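You operate a simulated robot arm through the tools that you are given. There is no shell and no other tool. Be economical: measure what you need, move in short steps, check, and stop when the job is done.

You run a simulated robot arm. Do the job below in one go: nothing can be reset, and whatever is moved stays where it is left.

## Task
Put the cup that says "62" from the top of the bottling bench on top of the clear cup stack there and the cup marked "95" in the white bucket.

The check looks at the end state, three seconds after you hand in, the way a careful person would. Anything else that was tipped, shoved, dropped, spilled or broken makes it a failure.

## Robot
A 7-joint arm with a two-finger parallel gripper, fixed in place. Base frame: the origin is at the foot of the arm, x ahead of it, y to its left, z up; the work surface is at about z = 0. Units: mm, rad, N and s.
With the tool pointing down near the work surface it reaches from about 240 to 620 mm from the base axis. Its first joint turns from -1.152 to 1.152 rad. Payload 2.6 kg.
The TCP is the grasp point between the finger pads, 30 mm short of the fingertips. In the tool frame z runs along the fingers and y along their closing line. Largest opening 94 mm; finger width 28, thickness 10; the body of the gripper, 50 by 96 mm, starts 55 mm behind the TCP.
Orientation is that of the tool frame in the base frame, as a unit quaternion [x, y, z, w]. With the fingers straight down and closing along the base's y, the tool's x points along the base's -x, its y along +y and its z along -z.

## Interface
- The arm moves only by the tool jog_arm. Its arguments are lists of equal length, an entry for each row: "fingers": the closure, from 0 (fully open) to 1 (shut); "slide": the shift along the tool's x, y, z in mm, a list of three; "twist": the turn about the tool's z in rad. In form: {"fingers": [fingers, ...], "slide": [[tx, ty, tz], ...], "twist": [twist, ...]}. A call has 1 to 10 rows; each row is the pose to reach, as a shift and turn from the pose commanded when the call began, along the tool's axes at that moment. A row lasts 0.2 s, in which the tool goes at most 50 mm and 0.15 rad; a call with a longer step from one row to the next is refused whole, and so is a gripper value outside its range. Where a pose cannot be reached the arm comes as near as it can. A force on the tool above 40 N (or 10 N above the force at the start of the call, whichever is more), or a blocked arm, ends the call early, and 0.2 s more pass. Each finger travels about 72 mm/s and halts on what it meets, pressing with about 30 N; the grip force reading is that of the motor and also rises with nothing between the fingers. The clock runs only during rows and for 0.2 s after the last one: add rows that repeat a pose to give the fingers time. It gives the time, the measured TCP pose, the force on the tool (base axes), the opening and the grip force at its end, in the units of the frame above (readings bear some noise), and new pictures: "show" is both (left out), scene, wrist or none.
- Cameras (640 x 400 px; columns grow to the right, rows downward): "scene" is fixed at [9.1, 412.8, 583.2]; the picture's right is [-0.94, -0.33, 0.00], its down [-0.13, 0.36, -0.93] and it looks along [0.31, -0.87, -0.38] (base axes); focal length 270 px, centre (320, 200). "wrist" rides on the gripper at [76, 14, -102] in the tool frame; the picture's right is [-0.18, 0.98, 0.00], its down [-0.75, -0.14, -0.64] and it looks along [-0.63, -0.12, 0.77] (tool axes); focal length 243 px, centre (320, 200). There is no depth. A picture from a camera that has moved, and an enlarged one, comes with that camera's place and axes in the base frame and with its lens.
- inspect(camera, box): a new picture of the part [left, top, right, bottom] of that camera's present view, enlarged. The clock stands still meanwhile.
- sign_off(): hands the job in; it is judged then, once.

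Work in short steps. Places have to be worked out from the pictures, the camera data and where the tool is seen: move nearer, look again, correct. Check each grasp and each placing, and mend what went wrong. You have 90 turns and 170 pictures in all, those below and enlarged ones among them. Open the gripper and draw the arm clear of the work before you hand the job in, unless the task says otherwise; then end with one line.

The tools are called after "Request:" as name(argument=value, ...) on one line, values as JSON. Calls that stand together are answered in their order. jog_arm: Moves the arm, as the interface text tells. Its arguments: {"type":"object","properties":{"fingers":{"type":"array","items":{"type":"number"}},"slide":{"type":"array","items":{"type":"array","items":{"type":"number"}}},"twist":{"type":"array","items":{"type":"number"}},"show":{"type":"string","enum":["both","scene","wrist","none"]}},"required":["fingers","slide","twist"]} The other tools are called the same way: inspect (camera, box) takes an enlarged picture of a part of a camera's view; sign_off () hands the job in.

At the start:

```text
clock: 0.0
tool_pos: [235.8, -177.9, 439.5]
orientation: [0.0, 1.0, 0.0, -0.001]
contact_force: [0.0, -0.4, -0.1]
gripper_width: 93.9
finger_force: 0.0
```

scene: 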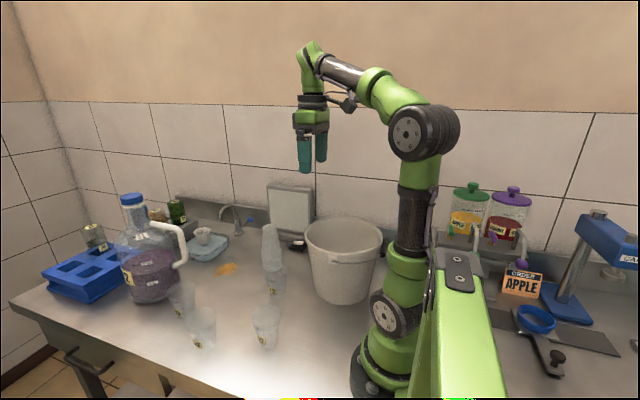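
wrist: 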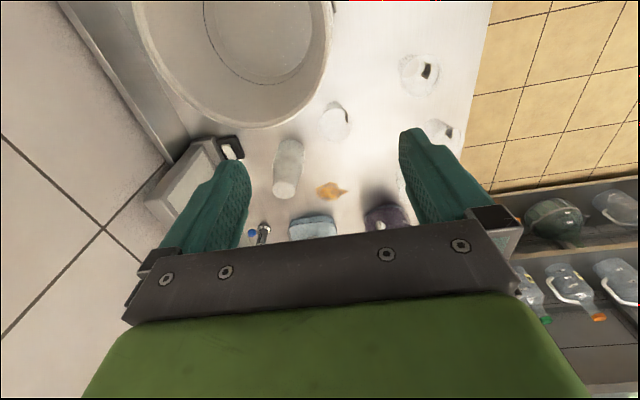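

The cups are faint in the overview, so I take enlarged views of the cup area to read the labels.

Request:
inspect(camera="scene", box=[150, 210, 310, 360])

Request:
inspect(camera="wrist", box=[240, 40, 480, 220])

```text
2.67 times, centred on (230, 285) of scene
camera zoom: at [9.1, 412.8, 583.2], right [-0.94, -0.33, 0.0], down [-0.13, 0.36, -0.93], along [0.31, -0.87, -0.38], focal length 721 px, centre (560, -27)
```

zoom: 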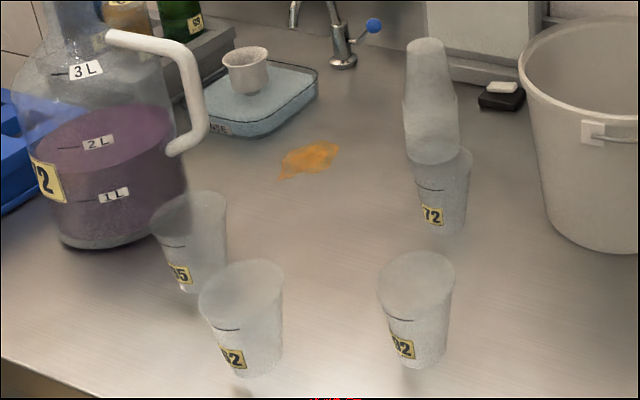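

```text
2.22 times, centred on (360, 130) of wrist
camera zoom: at [160.3, -163.7, 543.4], right [0.18, 0.98, 0.0], down [0.75, -0.14, 0.64], along [0.63, -0.12, -0.77], focal length 539 px, centre (231, 356)
```

zoom: 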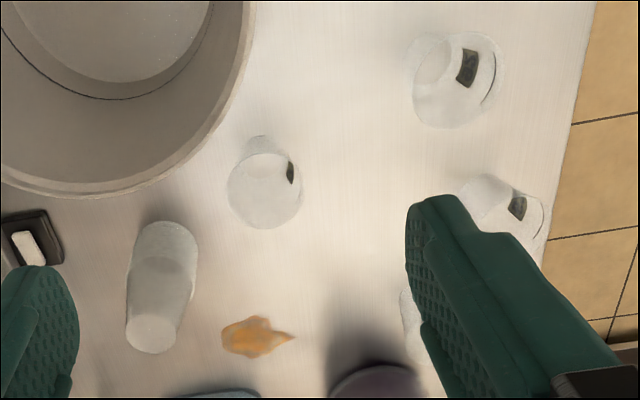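

I need the label digits, so I zoom tighter on each label.

Request:
inspect(camera="scene", box=[180, 295, 225, 350])

Request:
inspect(camera="scene", box=[240, 300, 290, 350])

Request:
inspect(camera="scene", box=[170, 280, 220, 325])

Request:
inspect(camera="scene", box=[240, 215, 300, 275])

Request:
inspect(camera="scene", box=[250, 260, 300, 305])

```text
7.27 times, centred on (202, 322) of scene
camera zoom: at [9.1, 412.8, 583.2], right [-0.94, -0.33, 0.0], down [-0.13, 0.36, -0.93], along [0.31, -0.87, -0.38], focal length 1966 px, centre (1174, -691)
```

zoom: 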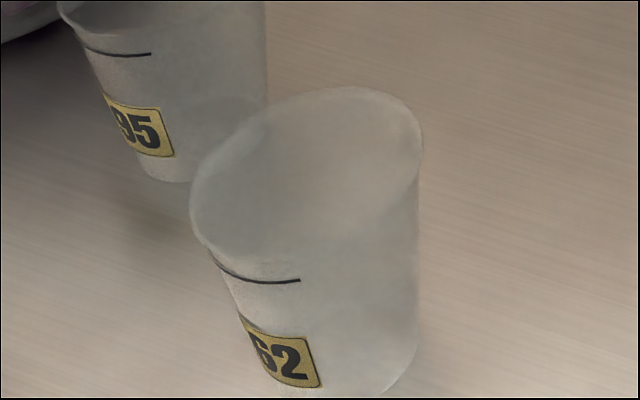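

```text
8.00 times, centred on (265, 325) of scene
camera zoom: at [9.1, 412.8, 583.2], right [-0.94, -0.33, 0.0], down [-0.13, 0.36, -0.93], along [0.31, -0.87, -0.38], focal length 2162 px, centre (760, -800)
```

zoom: 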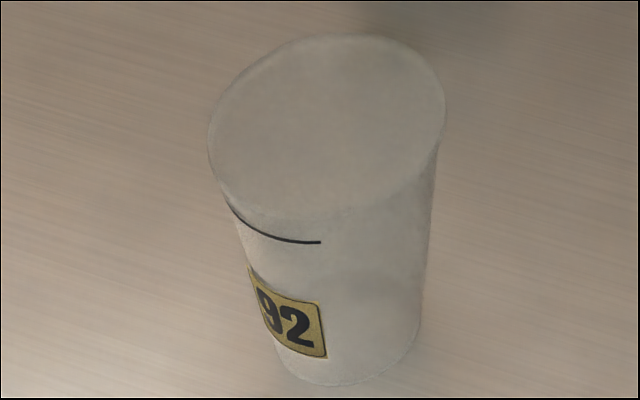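

```text
8.89 times, centred on (195, 302) of scene
camera zoom: at [9.1, 412.8, 583.2], right [-0.94, -0.33, 0.0], down [-0.13, 0.36, -0.93], along [0.31, -0.87, -0.38], focal length 2402 px, centre (1431, -711)
```

zoom: 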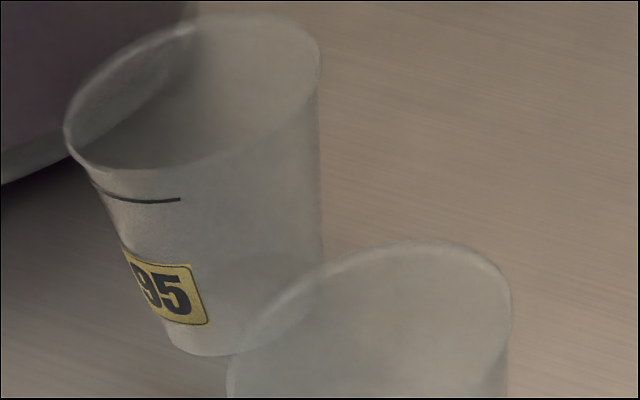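

```text
6.67 times, centred on (270, 245) of scene
camera zoom: at [9.1, 412.8, 583.2], right [-0.94, -0.33, 0.0], down [-0.13, 0.36, -0.93], along [0.31, -0.87, -0.38], focal length 1802 px, centre (653, -100)
```

zoom: 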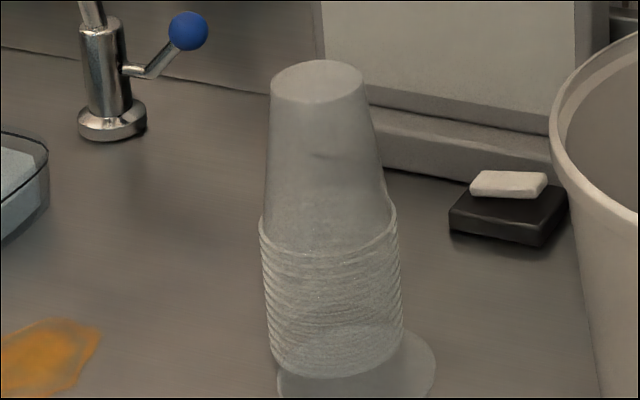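

```text
8.89 times, centred on (275, 282) of scene
camera zoom: at [9.1, 412.8, 583.2], right [-0.94, -0.33, 0.0], down [-0.13, 0.36, -0.93], along [0.31, -0.87, -0.38], focal length 2402 px, centre (720, -533)
```

zoom: 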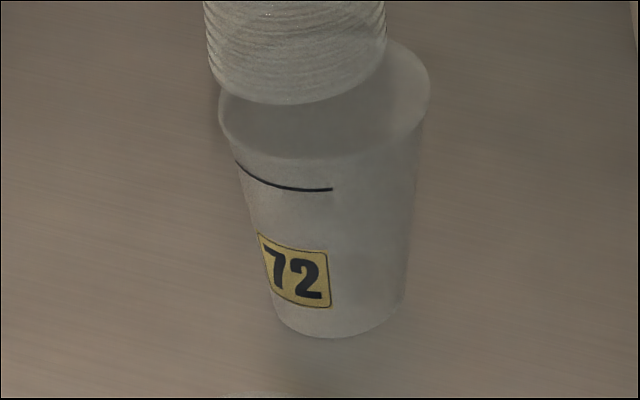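

Both labels read clearly. I estimate cup 62 at (439, 53), 95 at (560, 0), the inverted-cup stack at (441, -289) with its top near z 153, and the bucket near (190, -285). I go to a high look position near cup 62.

Request:
jog_arm(fingers=[0, 0, 0, 0, 0, 0, 0, 0, 0], slide=[[-18, 25, 18], [-36, 50, 36], [-54, 75, 55], [-72, 100, 75], [-90, 125, 95], [-108, 150, 115], [-126, 176, 140], [-140, 202, 165], [-150, 225, 189]], twist=[0, 0, 0, 0, 0, 0, 0, 0, 0])

```text
clock: 2.0
tool_pos: [382.5, 50.3, 253.7]
orientation: [0.0, 1.0, 0.0, 0.001]
contact_force: [0.1, -0.7, 0.6]
gripper_width: 93.9
finger_force: 0.0
camera wrist: at [307.2, 64.4, 358.0], right [0.18, 0.98, 0.0], down [0.75, -0.14, 0.64], along [0.63, -0.12, -0.77], focal length 243 px, centre (320, 200)
```

scene: 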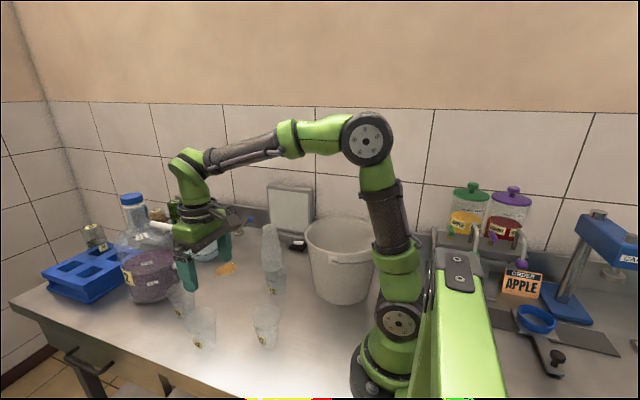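
wrist: 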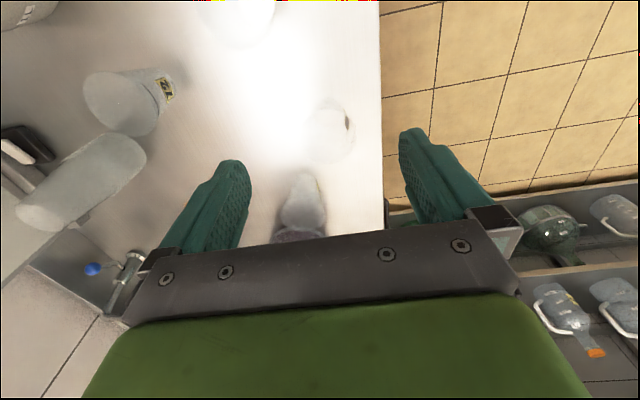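

Cup 62 is at about (330,130) in the wrist view with 95 beyond it. I enlarge to measure.

Request:
inspect(camera="wrist", box=[250, 80, 410, 240])

```text
2.50 times, centred on (330, 160) of wrist
camera zoom: at [307.2, 64.4, 358.0], right [0.18, 0.98, 0.0], down [0.75, -0.14, 0.64], along [0.63, -0.12, -0.77], focal length 606 px, centre (295, 300)
```

zoom: 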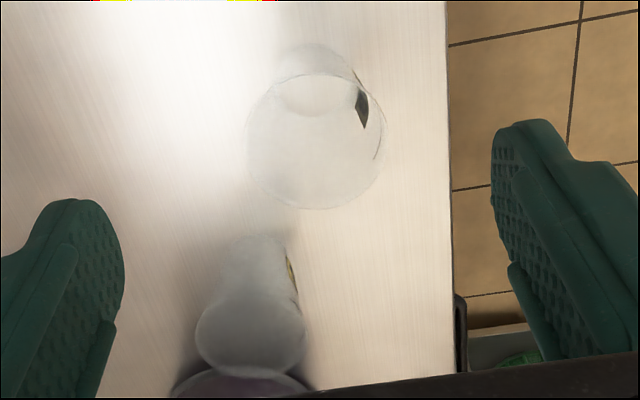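

Cup 62 measures at about (438, 51) with a 68 mm rim, and 95 at about (557, -9). I move above 62 and check alignment before descending.

Request:
jog_arm(fingers=[0, 0, 0, 0, 0], slide=[[-28, 0, 20], [-56, 1, 45], [-56, 1, 80], [-56, 1, 115], [-56, 1, 134]], twist=[0, 0, 0, 0, 0])

```text
clock: 3.2
tool_pos: [441.5, 46.5, 114.0]
orientation: [-0.001, 1.0, 0.0, 0.0]
contact_force: [-0.7, 0.6, 0.6]
gripper_width: 93.9
finger_force: 0.0
camera wrist: at [366.5, 61.4, 218.4], right [0.18, 0.98, 0.0], down [0.75, -0.14, 0.64], along [0.63, -0.12, -0.77], focal length 243 px, centre (320, 200)
```

scene: 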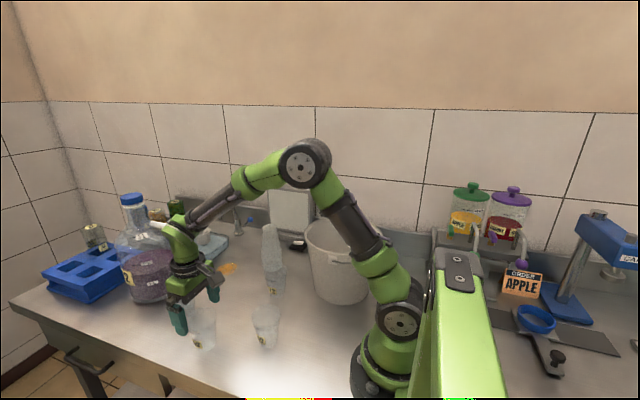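
wrist: 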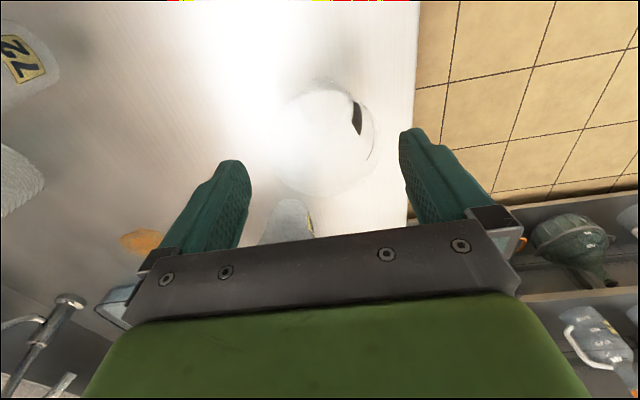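

I enlarge to refine the rim position and size relative to the fingers.

Request:
inspect(camera="wrist", box=[230, 60, 430, 260])

Request:
inspect(camera="scene", box=[140, 260, 240, 360])

```text
2.00 times, centred on (330, 160) of wrist
camera zoom: at [366.5, 61.4, 218.4], right [0.18, 0.98, 0.0], down [0.75, -0.14, 0.64], along [0.63, -0.12, -0.77], focal length 485 px, centre (300, 280)
```

zoom: 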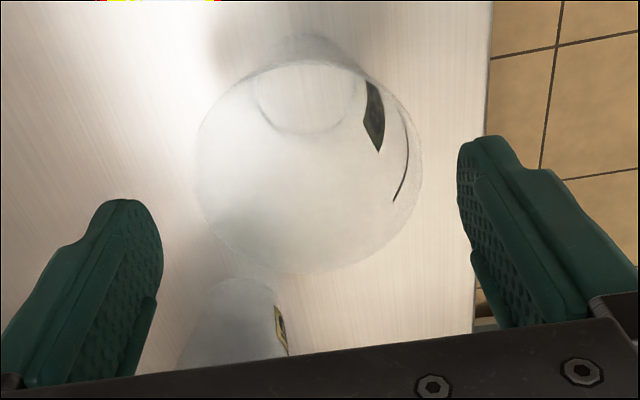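

```text
4.00 times, centred on (190, 310) of scene
camera zoom: at [9.1, 412.8, 583.2], right [-0.94, -0.33, 0.0], down [-0.13, 0.36, -0.93], along [0.31, -0.87, -0.38], focal length 1081 px, centre (840, -240)
```

zoom: 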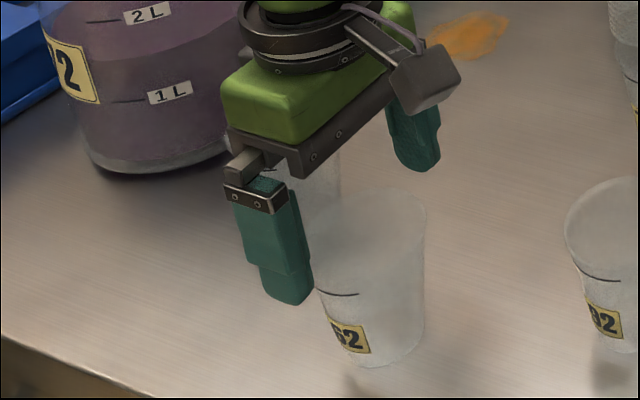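

Rim and base both give a centre near (438, 50). I correct by a few mm and descend in small steps with fingers open.

Request:
jog_arm(fingers=[0, 0, 0, 0, 0], slide=[[3, 4, 0], [3, 4, 17], [3, 4, 34], [3, 4, 51], [3, 4, 66]], twist=[0, 0, 0, 0, 0])

```text
clock: 4.4
tool_pos: [441.3, 50.6, 49.3]
orientation: [-0.001, 1.0, -0.001, 0.001]
contact_force: [0.4, 0.3, 1.0]
gripper_width: 93.8
finger_force: 0.0
camera wrist: at [365.5, 65.3, 153.1], right [0.18, 0.98, 0.0], down [0.75, -0.14, 0.64], along [0.63, -0.12, -0.77], focal length 243 px, centre (320, 200)
```

scene: 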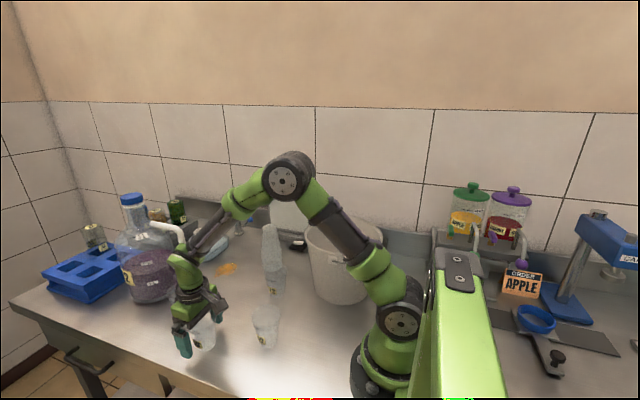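
wrist: 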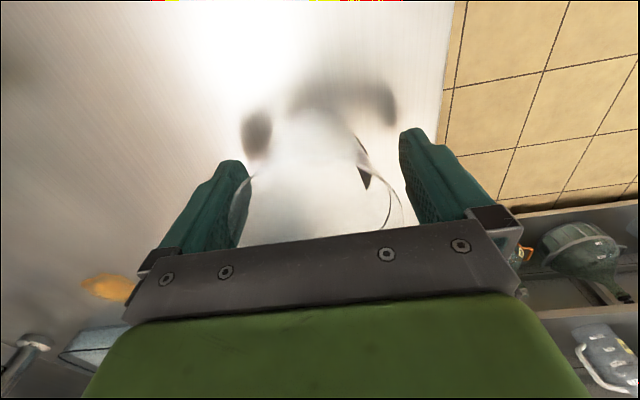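

The cup is between the fingers with free space on both sides. I close and check the opening.

Request:
jog_arm(fingers=[0.15, 0.25, 0.4, 0.5, 0.5], slide=[[0, 0, 0], [0, 0, 0], [0, 0, 0], [0, 0, 0], [0, 0, 0]], twist=[0, 0, 0, 0, 0])

```text
clock: 5.6
tool_pos: [441.4, 51.3, 49.8]
orientation: [0.0, 1.0, -0.001, 0.0]
contact_force: [0.0, -0.1, 0.1]
gripper_width: 69.3
finger_force: 29.4
camera wrist: at [365.5, 65.3, 153.4], right [0.18, 0.98, 0.0], down [0.75, -0.14, 0.64], along [0.63, -0.12, -0.77], focal length 243 px, centre (320, 200)
```

scene: 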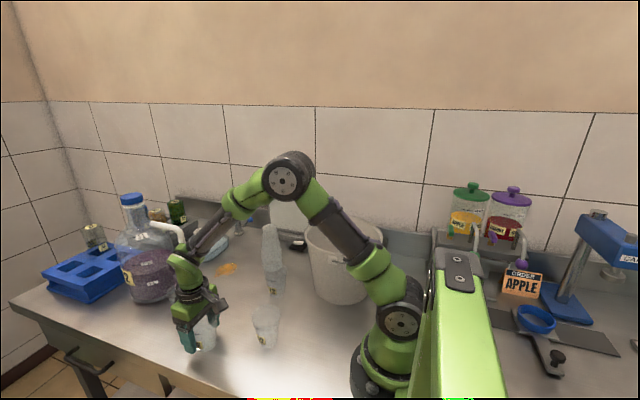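
wrist: 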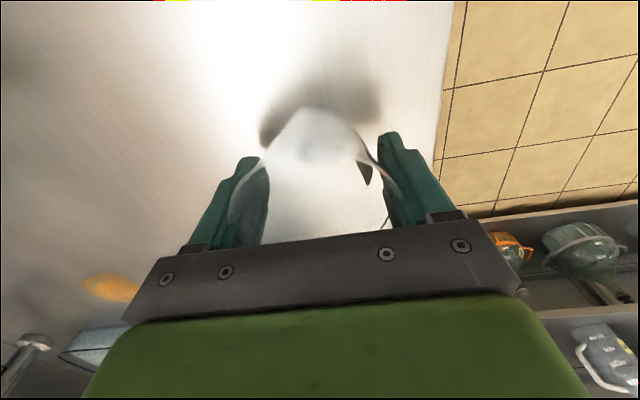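

Gripped at 69 mm with 29 N. I lift straight up to z of about 285.

Request:
jog_arm(fingers=[0.5, 0.5, 0.5, 0.5, 0.5, 0.5, 0.5, 0.5], slide=[[0, 0, -8], [0, 0, -30], [0, 0, -60], [0, 0, -95], [0, 0, -135], [0, 0, -175], [0, 0, -215], [0, 0, -235]], twist=[0, 0, 0, 0, 0, 0, 0, 0])

```text
clock: 7.4
tool_pos: [438.1, 52.1, 285.5]
orientation: [0.0, 1.0, 0.0, 0.0]
contact_force: [-0.1, -0.4, 0.8]
gripper_width: 68.9
finger_force: 30.1
camera wrist: at [362.0, 66.5, 390.4], right [0.18, 0.98, 0.0], down [0.75, -0.14, 0.64], along [0.63, -0.12, -0.77], focal length 243 px, centre (320, 200)
```

scene: 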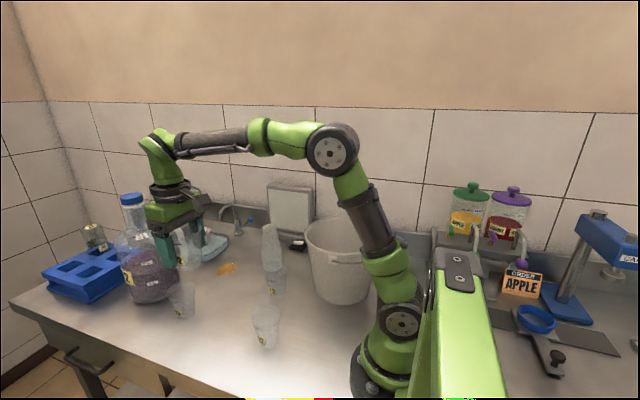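
wrist: 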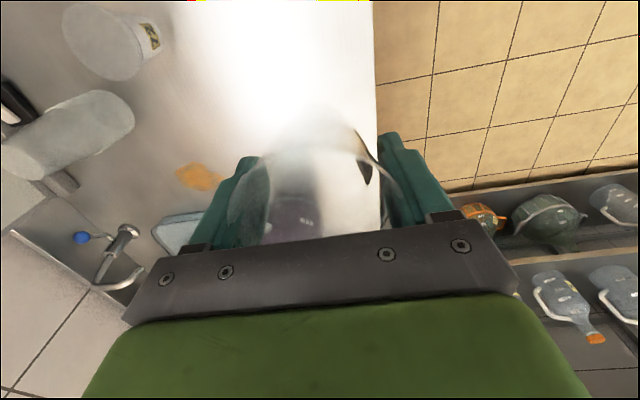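

Cup held firmly. I swing toward the stack, stopping about 90 mm short to measure the stack top.

Request:
jog_arm(fingers=[0.5, 0.5, 0.5, 0.5, 0.5, 0.5, 0.5, 0.5], slide=[[0, -20, 0], [0, -55, 0], [0, -95, 0], [10, -135, 0], [20, -175, 0], [30, -210, 0], [38, -235, 0], [38, -250, 0]], twist=[0, 0, 0, 0, 0, 0, 0, 0])

```text
clock: 9.2
tool_pos: [400.1, -198.6, 285.2]
orientation: [0.0, 1.0, 0.0, 0.001]
contact_force: [0.0, -0.6, -0.2]
gripper_width: 68.6
finger_force: 29.9
camera wrist: at [324.6, -185.0, 390.2], right [0.18, 0.98, 0.0], down [0.75, -0.14, 0.64], along [0.63, -0.12, -0.77], focal length 243 px, centre (320, 200)
```

scene: 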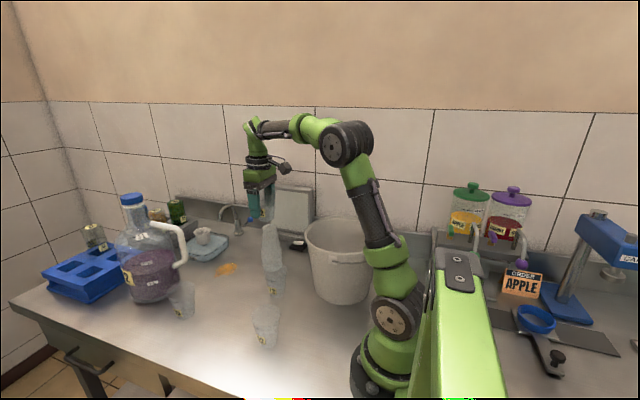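
wrist: 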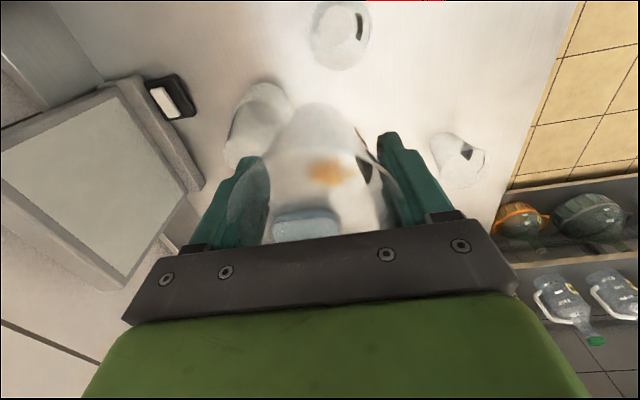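

I enlarge the stack in both cameras.

Request:
inspect(camera="wrist", box=[200, 70, 320, 190])

Request:
inspect(camera="scene", box=[230, 170, 310, 280])

```text
3.33 times, centred on (260, 130) of wrist
camera zoom: at [324.6, -185.0, 390.2], right [0.18, 0.98, 0.0], down [0.75, -0.14, 0.64], along [0.63, -0.12, -0.77], focal length 809 px, centre (520, 433)
```

zoom: 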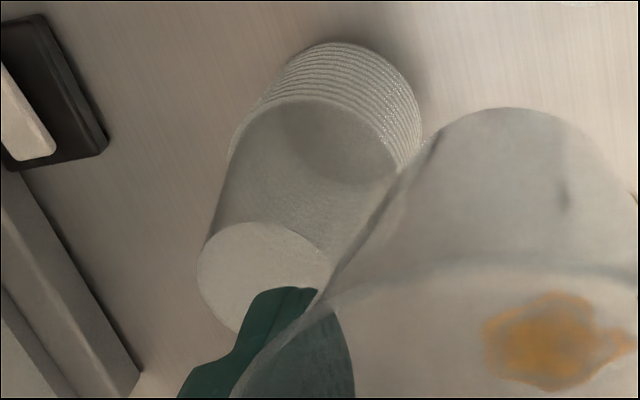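

```text
3.64 times, centred on (270, 225) of scene
camera zoom: at [9.1, 412.8, 583.2], right [-0.94, -0.33, 0.0], down [-0.13, 0.36, -0.93], along [0.31, -0.87, -0.38], focal length 983 px, centre (502, 109)
```

zoom: 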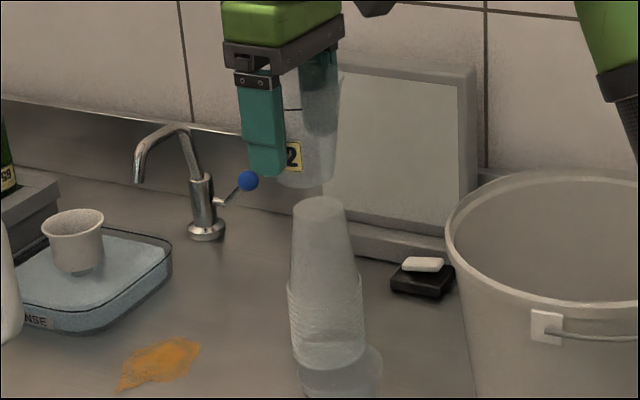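

The two cameras' rays agree on the stack top at about (440, -291, 153). The cup sits roughly 4 mm behind the TCP in x. I go above the stack, leaving about 25 mm clearance, and check.

Request:
jog_arm(fingers=[0.5, 0.5, 0.5, 0.5, 0.5, 0.5, 0.5], slide=[[-15, -30, 0], [-30, -60, 0], [-42, -85, 0], [-44, -92, 10], [-44, -92, 30], [-44, -92, 50], [-44, -92, 55]], twist=[0, 0, 0, 0, 0, 0, 0])

Request:
inspect(camera="scene", box=[230, 170, 310, 280])

Request:
inspect(camera="wrist", box=[230, 70, 410, 250])

```text
clock: 10.8
tool_pos: [446.2, -288.1, 228.7]
orientation: [0.001, 1.0, 0.001, 0.001]
contact_force: [-0.4, 0.4, -0.3]
gripper_width: 68.3
finger_force: 29.6
camera wrist: at [370.0, -274.1, 333.1], right [0.18, 0.98, 0.0], down [0.75, -0.14, 0.64], along [0.63, -0.12, -0.77], focal length 243 px, centre (320, 200)
```

scene: 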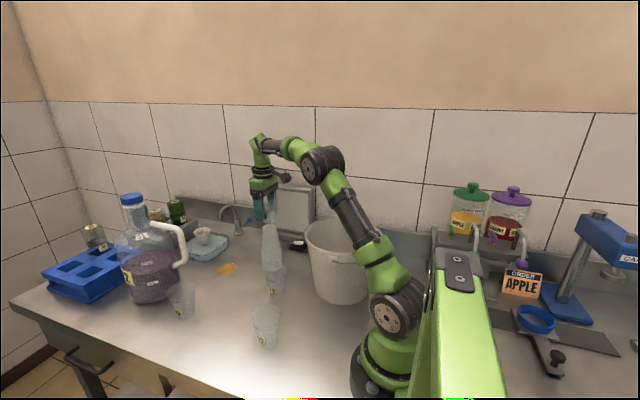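
wrist: 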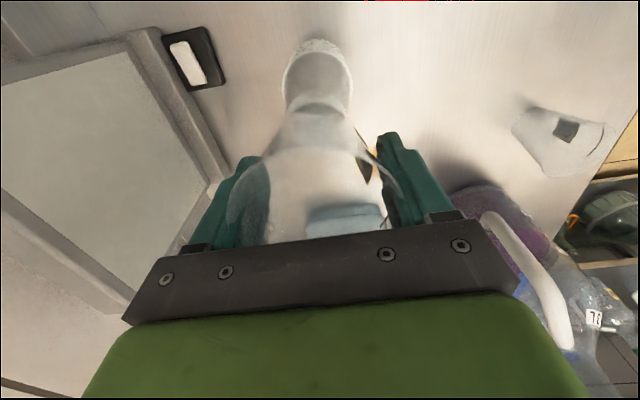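

```text
3.64 times, centred on (270, 225) of scene
camera zoom: at [9.1, 412.8, 583.2], right [-0.94, -0.33, 0.0], down [-0.13, 0.36, -0.93], along [0.31, -0.87, -0.38], focal length 983 px, centre (502, 109)
```

zoom: 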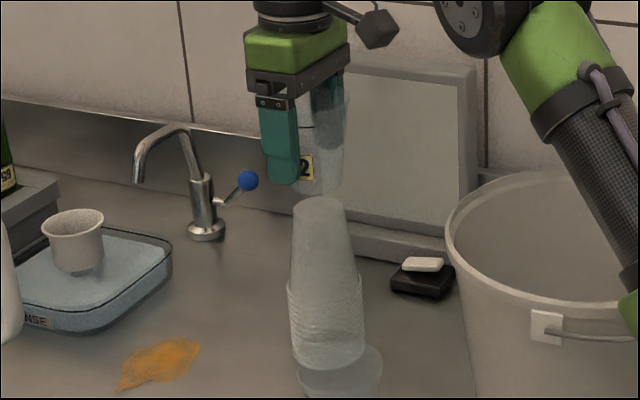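

```text
2.22 times, centred on (320, 160) of wrist
camera zoom: at [370.0, -274.1, 333.1], right [0.18, 0.98, 0.0], down [0.75, -0.14, 0.64], along [0.63, -0.12, -0.77], focal length 539 px, centre (320, 289)
```

zoom: 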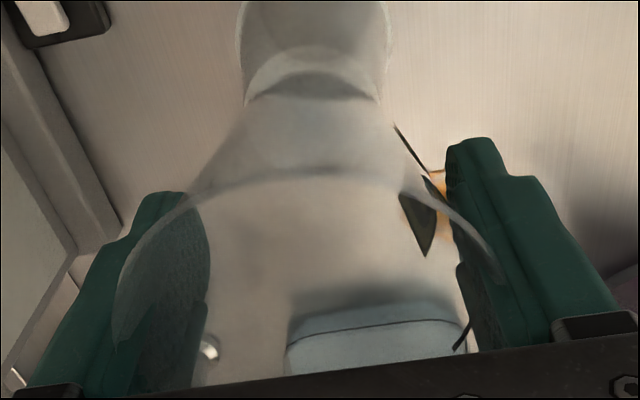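

Cup base and stack top line up in both views to about 2 mm. I lower 20 mm and then creep, watching the force.

Request:
jog_arm(fingers=[0.5, 0.5, 0.5, 0.5], slide=[[0, 0, 6], [0, 0, 12], [0, 0, 18], [0, 0, 18]], twist=[0, 0, 0, 0], show="none")

Request:
inspect(camera="scene", box=[245, 190, 305, 250])

Request:
inspect(camera="wrist", box=[250, 40, 390, 180])

```text
clock: 11.8
tool_pos: [444.7, -287.6, 212.2]
orientation: [0.0, 1.0, 0.0, 0.0]
contact_force: [-0.5, 0.0, 0.5]
gripper_width: 68.1
finger_force: 29.9
```

```text
6.67 times, centred on (275, 220) of scene
camera zoom: at [9.1, 412.8, 583.2], right [-0.94, -0.33, 0.0], down [-0.13, 0.36, -0.93], along [0.31, -0.87, -0.38], focal length 1802 px, centre (620, 67)
```

zoom: 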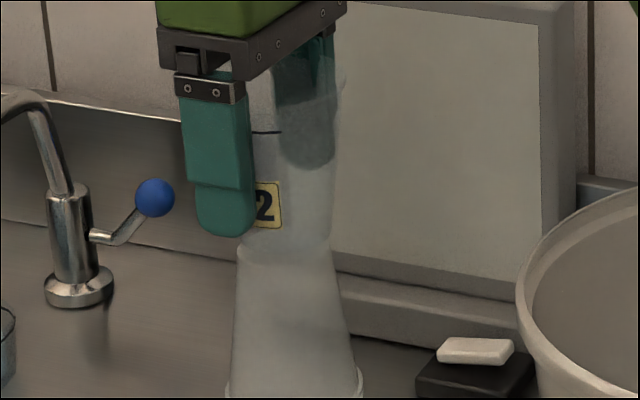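

```text
2.86 times, centred on (320, 110) of wrist
camera zoom: at [369.1, -274.9, 316.4], right [0.18, 0.98, 0.0], down [0.75, -0.14, 0.64], along [0.63, -0.12, -0.77], focal length 693 px, centre (320, 457)
```

zoom: 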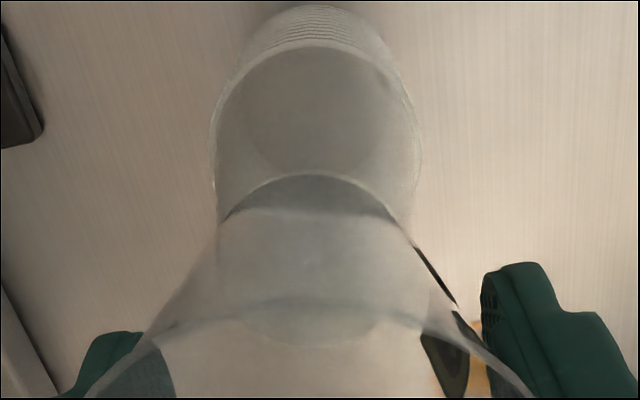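

Scene view shows base and stack edges aligned within about 1 mm. I creep down in 1.5 mm increments, looking for force.

Request:
jog_arm(fingers=[0.5, 0.5, 0.5, 0.5, 0.5], slide=[[0, 0, 1.5], [0, 0, 3], [0, 0, 4.5], [0, 0, 6], [0, 0, 6]], twist=[0, 0, 0, 0, 0], show="none")

Request:
inspect(camera="scene", box=[255, 205, 295, 245])

```text
clock: 13.0
tool_pos: [443.2, -289.3, 206.8]
orientation: [0.0, 1.0, 0.0, 0.0]
contact_force: [0.7, -0.2, 0.6]
gripper_width: 68.2
finger_force: 30.3
```

```text
10.00 times, centred on (275, 225) of scene
camera zoom: at [9.1, 412.8, 583.2], right [-0.94, -0.33, 0.0], down [-0.13, 0.36, -0.93], along [0.31, -0.87, -0.38], focal length 2703 px, centre (770, -50)
```

zoom: 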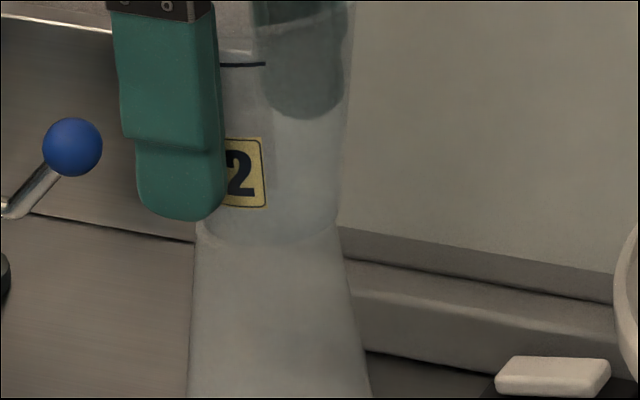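

Almost touching. I continue creeping 1 mm at a time.

Request:
jog_arm(fingers=[0.5, 0.5, 0.5], slide=[[0, 0, 1], [0, 0, 2], [0, 0, 2]], twist=[0, 0, 0], show="none")

```text
clock: 13.8
tool_pos: [445.1, -290.4, 205.2]
orientation: [0.0, 1.0, 0.001, 0.001]
contact_force: [-1.0, 1.8, 7.0]
gripper_width: 67.9
finger_force: 29.9
```

Contact: 7 N upward, so the cup rests on the stack. I relieve slightly and open the fingers gradually.

Request:
jog_arm(fingers=[0.5, 0.26, 0.24, 0.22, 0.18, 0.1, 0.0, 0.0], slide=[[0, 0, -0.7], [0, 0, -0.7], [0, 0, -0.7], [0, 0, -0.7], [0, 0, -0.7], [0, 0, -0.7], [0, 0, -0.7], [0, 0, -0.7]], twist=[0, 0, 0, 0, 0, 0, 0, 0])

Request:
inspect(camera="scene", box=[240, 180, 300, 280])

```text
clock: 15.6
tool_pos: [444.8, -291.5, 205.1]
orientation: [0.0, 1.0, 0.0, 0.0]
contact_force: [-0.3, 0.3, -0.4]
gripper_width: 94.0
finger_force: 0.1
camera wrist: at [369.1, -276.7, 309.2], right [0.18, 0.98, 0.0], down [0.75, -0.14, 0.64], along [0.63, -0.12, -0.77], focal length 243 px, centre (320, 200)
```

scene: 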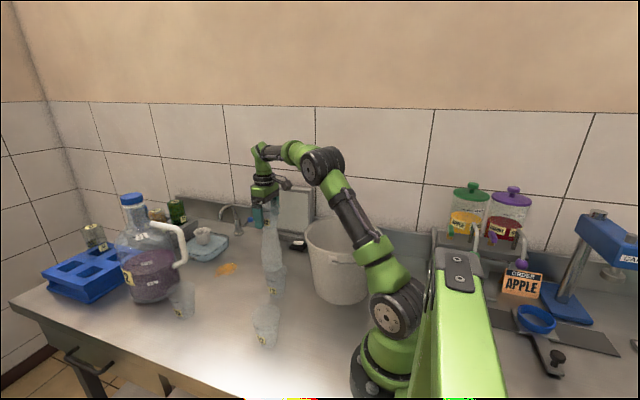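
wrist: 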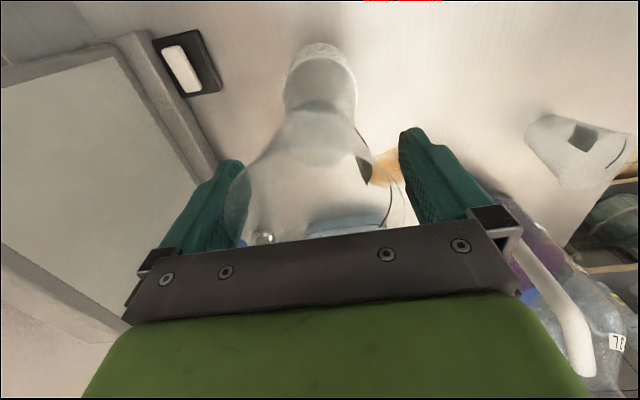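

```text
4.00 times, centred on (270, 230) of scene
camera zoom: at [9.1, 412.8, 583.2], right [-0.94, -0.33, 0.0], down [-0.13, 0.36, -0.93], along [0.31, -0.87, -0.38], focal length 1081 px, centre (520, 80)
```

zoom: 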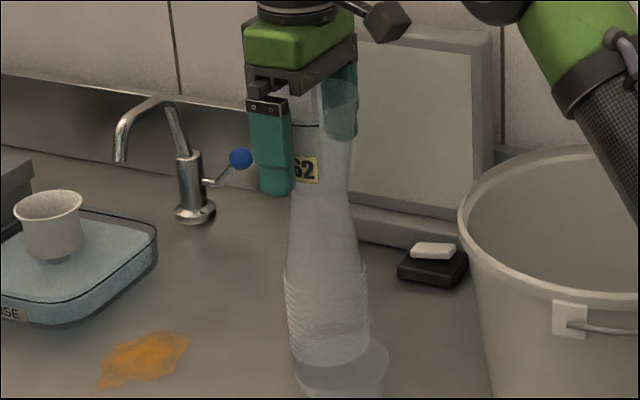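

Cup 62 stands on the stack. I raise straight up, slowly at first.

Request:
jog_arm(fingers=[0, 0, 0, 0, 0, 0, 0, 0], slide=[[0, 0, -8], [0, 0, -18], [0, 0, -32], [0, 0, -50], [0, 0, -70], [0, 0, -90], [0, 0, -110], [0, 0, -125]], twist=[0, 0, 0, 0, 0, 0, 0, 0])

Request:
inspect(camera="scene", box=[240, 180, 300, 280])

```text
clock: 17.4
tool_pos: [446.1, -288.5, 331.1]
orientation: [0.0, 1.0, 0.001, 0.001]
contact_force: [-0.2, 0.8, 0.4]
gripper_width: 93.8
finger_force: 0.0
camera wrist: at [370.6, -275.2, 434.8], right [0.18, 0.98, 0.0], down [0.75, -0.14, 0.64], along [0.63, -0.12, -0.77], focal length 243 px, centre (320, 200)
```

scene: 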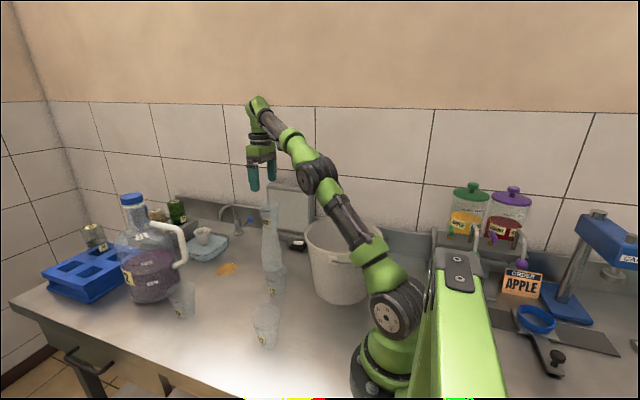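
wrist: 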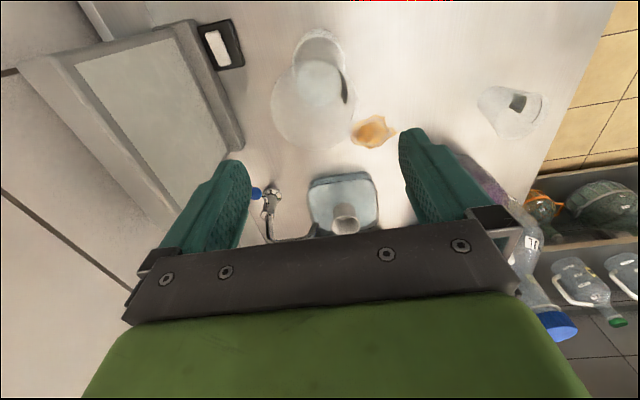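

```text
4.00 times, centred on (270, 230) of scene
camera zoom: at [9.1, 412.8, 583.2], right [-0.94, -0.33, 0.0], down [-0.13, 0.36, -0.93], along [0.31, -0.87, -0.38], focal length 1081 px, centre (520, 80)
```

zoom: 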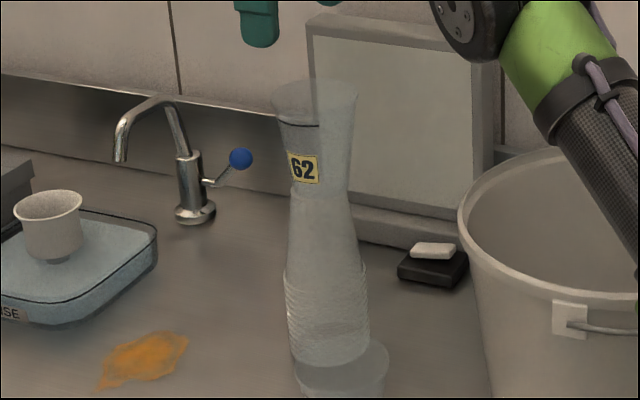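

Cup 62 is standing steadily on the stack. Next I travel high toward cup 95, stopping short to view it and the jug handle.

Request:
jog_arm(fingers=[0, 0, 0, 0, 0, 0, 0, 0, 0], slide=[[0, 25, 0], [0, 60, 0], [0, 100, 0], [-5, 140, 0], [-10, 180, 0], [-15, 215, 15], [-20, 245, 30], [-24, 270, 50], [-24, 278, 61]], twist=[0, 0, 0, 0, 0, 0, 0, 0, 0])

Request:
inspect(camera="wrist", box=[230, 60, 430, 240])

```text
clock: 19.4
tool_pos: [469.6, -11.5, 270.4]
orientation: [0.0, 1.0, 0.0, 0.001]
contact_force: [0.8, -0.5, 0.2]
gripper_width: 94.0
finger_force: 0.0
camera wrist: at [393.4, 2.3, 374.3], right [0.18, 0.98, 0.0], down [0.75, -0.14, 0.64], along [0.63, -0.12, -0.77], focal length 243 px, centre (320, 200)
```

scene: 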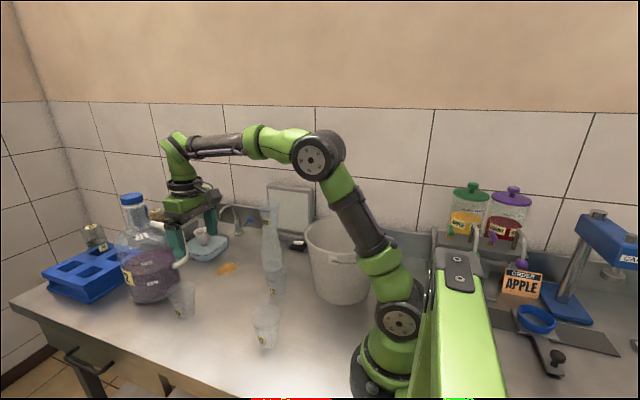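
wrist: 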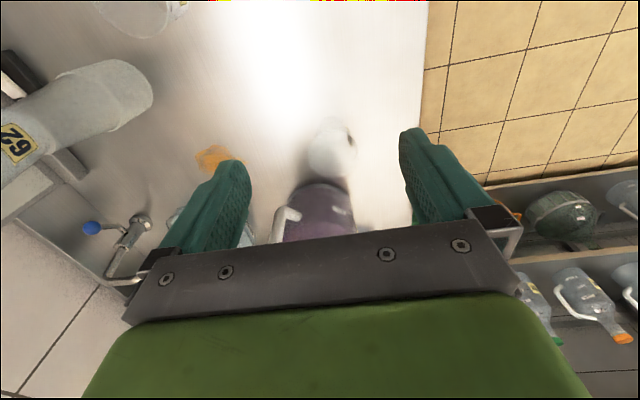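

```text
2.22 times, centred on (330, 150) of wrist
camera zoom: at [393.4, 2.3, 374.3], right [0.18, 0.98, 0.0], down [0.75, -0.14, 0.64], along [0.63, -0.12, -0.77], focal length 539 px, centre (298, 311)
```

zoom: 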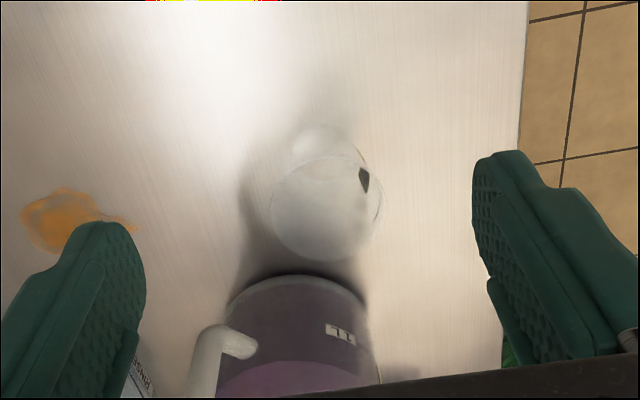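

Cup 95 is at about (556, -9). The jug and handle start near x 615 or more, clear of the gripper. I move above the cup.

Request:
jog_arm(fingers=[0, 0, 0, 0, 0, 0], slide=[[-30, 1, 15], [-60, 2, 40], [-86, 2, 70], [-86, 2, 105], [-86, 2, 135], [-86, 2, 145]], twist=[0, 0, 0, 0, 0, 0])

Request:
inspect(camera="wrist", box=[230, 60, 430, 260])

Request:
inspect(camera="scene", box=[120, 200, 240, 330])

```text
clock: 20.8
tool_pos: [555.4, -6.3, 125.6]
orientation: [-0.001, 1.0, 0.0, 0.0]
contact_force: [-0.9, 0.6, -0.2]
gripper_width: 93.8
finger_force: 0.1
camera wrist: at [479.1, 6.4, 228.5], right [0.18, 0.98, 0.0], down [0.75, -0.14, 0.64], along [0.63, -0.12, -0.77], focal length 243 px, centre (320, 200)
```

scene: 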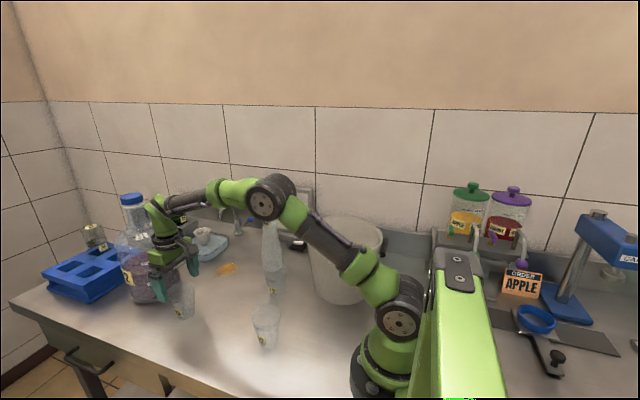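
wrist: 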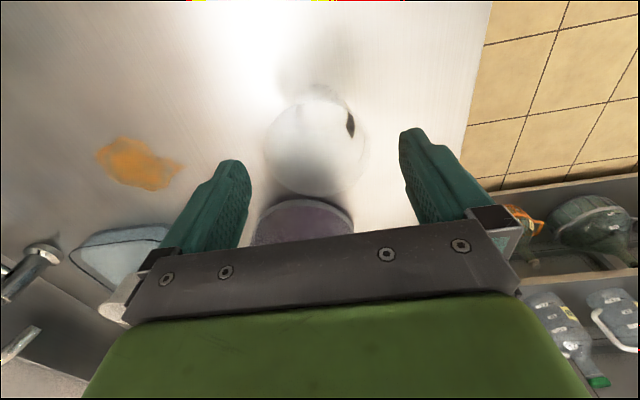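

```text
2.00 times, centred on (330, 160) of wrist
camera zoom: at [479.1, 6.4, 228.5], right [0.18, 0.98, 0.0], down [0.75, -0.14, 0.64], along [0.63, -0.12, -0.77], focal length 485 px, centre (300, 280)
```

zoom: 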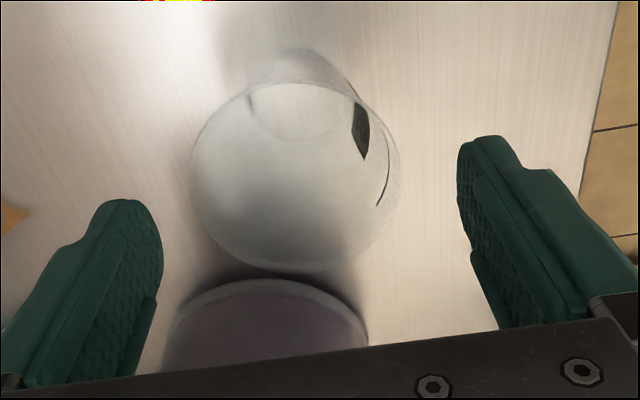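

```text
3.08 times, centred on (180, 265) of scene
camera zoom: at [9.1, 412.8, 583.2], right [-0.94, -0.33, 0.0], down [-0.13, 0.36, -0.93], along [0.31, -0.87, -0.38], focal length 832 px, centre (751, 0)
```

zoom: 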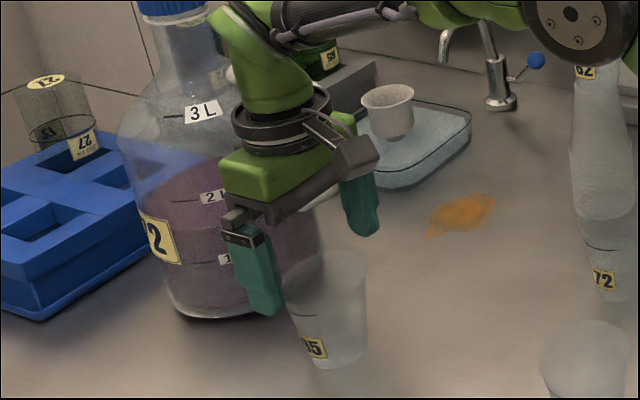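

Centre refined to about (557, -9.5) with the rim at z 85. I nudge and descend over the cup.

Request:
jog_arm(fingers=[0, 0, 0, 0, 0, 0], slide=[[-2, -3, 0], [-2, -3, 18], [-2, -3, 36], [-2, -3, 54], [-2, -3, 70], [-2, -3, 76]], twist=[0, 0, 0, 0, 0, 0])

```text
clock: 22.2
tool_pos: [556.9, -12.4, 47.5]
orientation: [0.0, 1.0, -0.001, -0.001]
contact_force: [-0.4, 0.0, -0.6]
gripper_width: 94.1
finger_force: 0.0
camera wrist: at [481.3, 2.0, 151.3], right [0.18, 0.98, 0.0], down [0.75, -0.14, 0.64], along [0.63, -0.12, -0.77], focal length 243 px, centre (320, 200)
```

scene: 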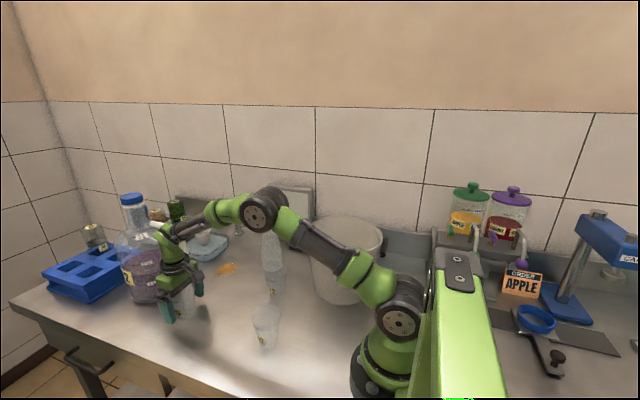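
wrist: 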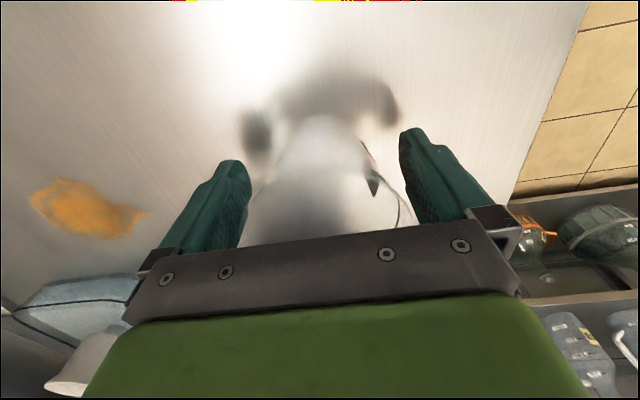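

The cup is straddled (slightly nearer the right finger), so I close.

Request:
jog_arm(fingers=[0.15, 0.25, 0.4, 0.5, 0.5], slide=[[0, 1, 0], [0, 1, 0], [0, 1, 0], [0, 1, 0], [0, 1, 0]], twist=[0, 0, 0, 0, 0], show="wrist")

```text
clock: 23.4
tool_pos: [557.7, -11.2, 46.8]
orientation: [-0.001, 1.0, 0.0, 0.0]
contact_force: [0.2, -0.1, 0.7]
gripper_width: 67.8
finger_force: 29.8
camera wrist: at [481.7, 3.6, 151.5], right [0.18, 0.98, 0.0], down [0.75, -0.14, 0.64], along [0.63, -0.12, -0.77], focal length 243 px, centre (320, 200)
```

wrist: 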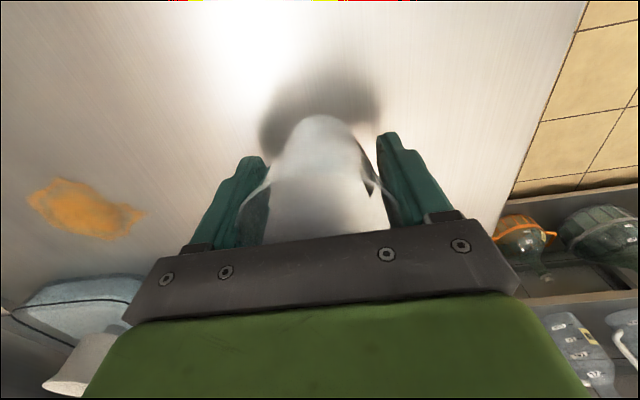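

Gripped at 68 mm. I lift, first straight and then retracting in x while rising.

Request:
jog_arm(fingers=[0.5, 0.5, 0.5, 0.5, 0.5, 0.5, 0.5, 0.5, 0.5, 0.5], slide=[[0, 0, -8], [0, 0, -30], [0, 0, -60], [0, 0, -90], [15, 0, -125], [35, 0, -160], [60, 0, -195], [90, 0, -225], [125, 0, -255], [150, 0, -285]], twist=[0, 0, 0, 0, 0, 0, 0, 0, 0, 0])

```text
clock: 25.6
tool_pos: [407.1, -11.3, 335.4]
orientation: [-0.001, 1.0, 0.0, 0.0]
contact_force: [-0.6, -0.1, -0.6]
gripper_width: 67.5
finger_force: 29.7
camera wrist: at [331.5, 2.3, 439.4], right [0.18, 0.98, 0.0], down [0.75, -0.14, 0.64], along [0.63, -0.12, -0.77], focal length 243 px, centre (320, 200)
```

scene: 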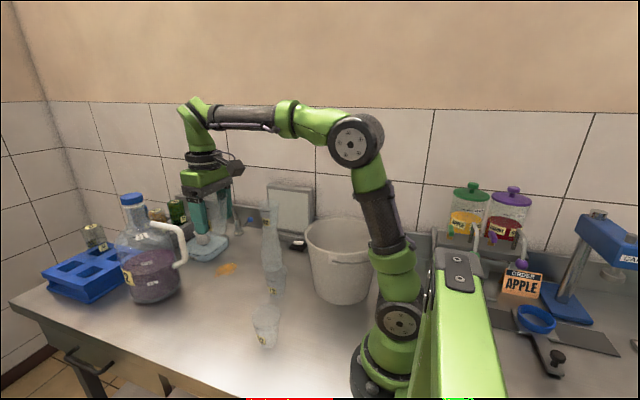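
wrist: 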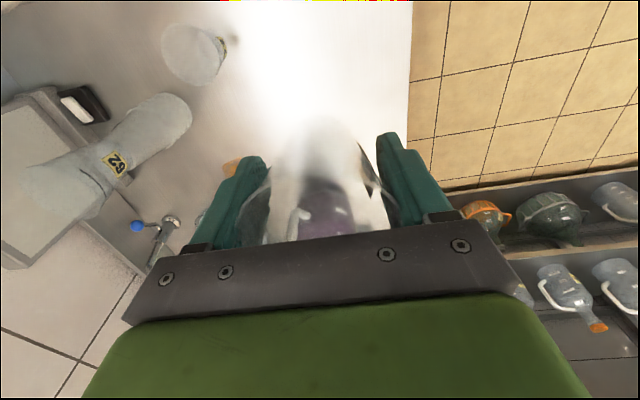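

Cup 95 is held. I measure the bucket from the scene camera.

Request:
inspect(camera="scene", box=[290, 200, 400, 310])

```text
3.64 times, centred on (345, 255) of scene
camera zoom: at [9.2, 412.8, 583.2], right [-0.94, -0.33, 0.0], down [-0.13, 0.36, -0.93], along [0.31, -0.87, -0.38], focal length 983 px, centre (229, 0)
```

zoom: 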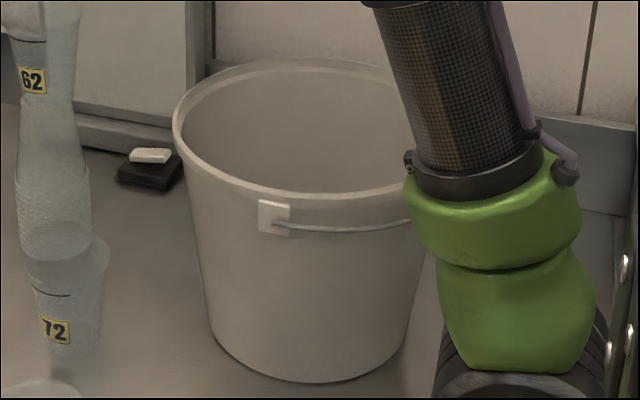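

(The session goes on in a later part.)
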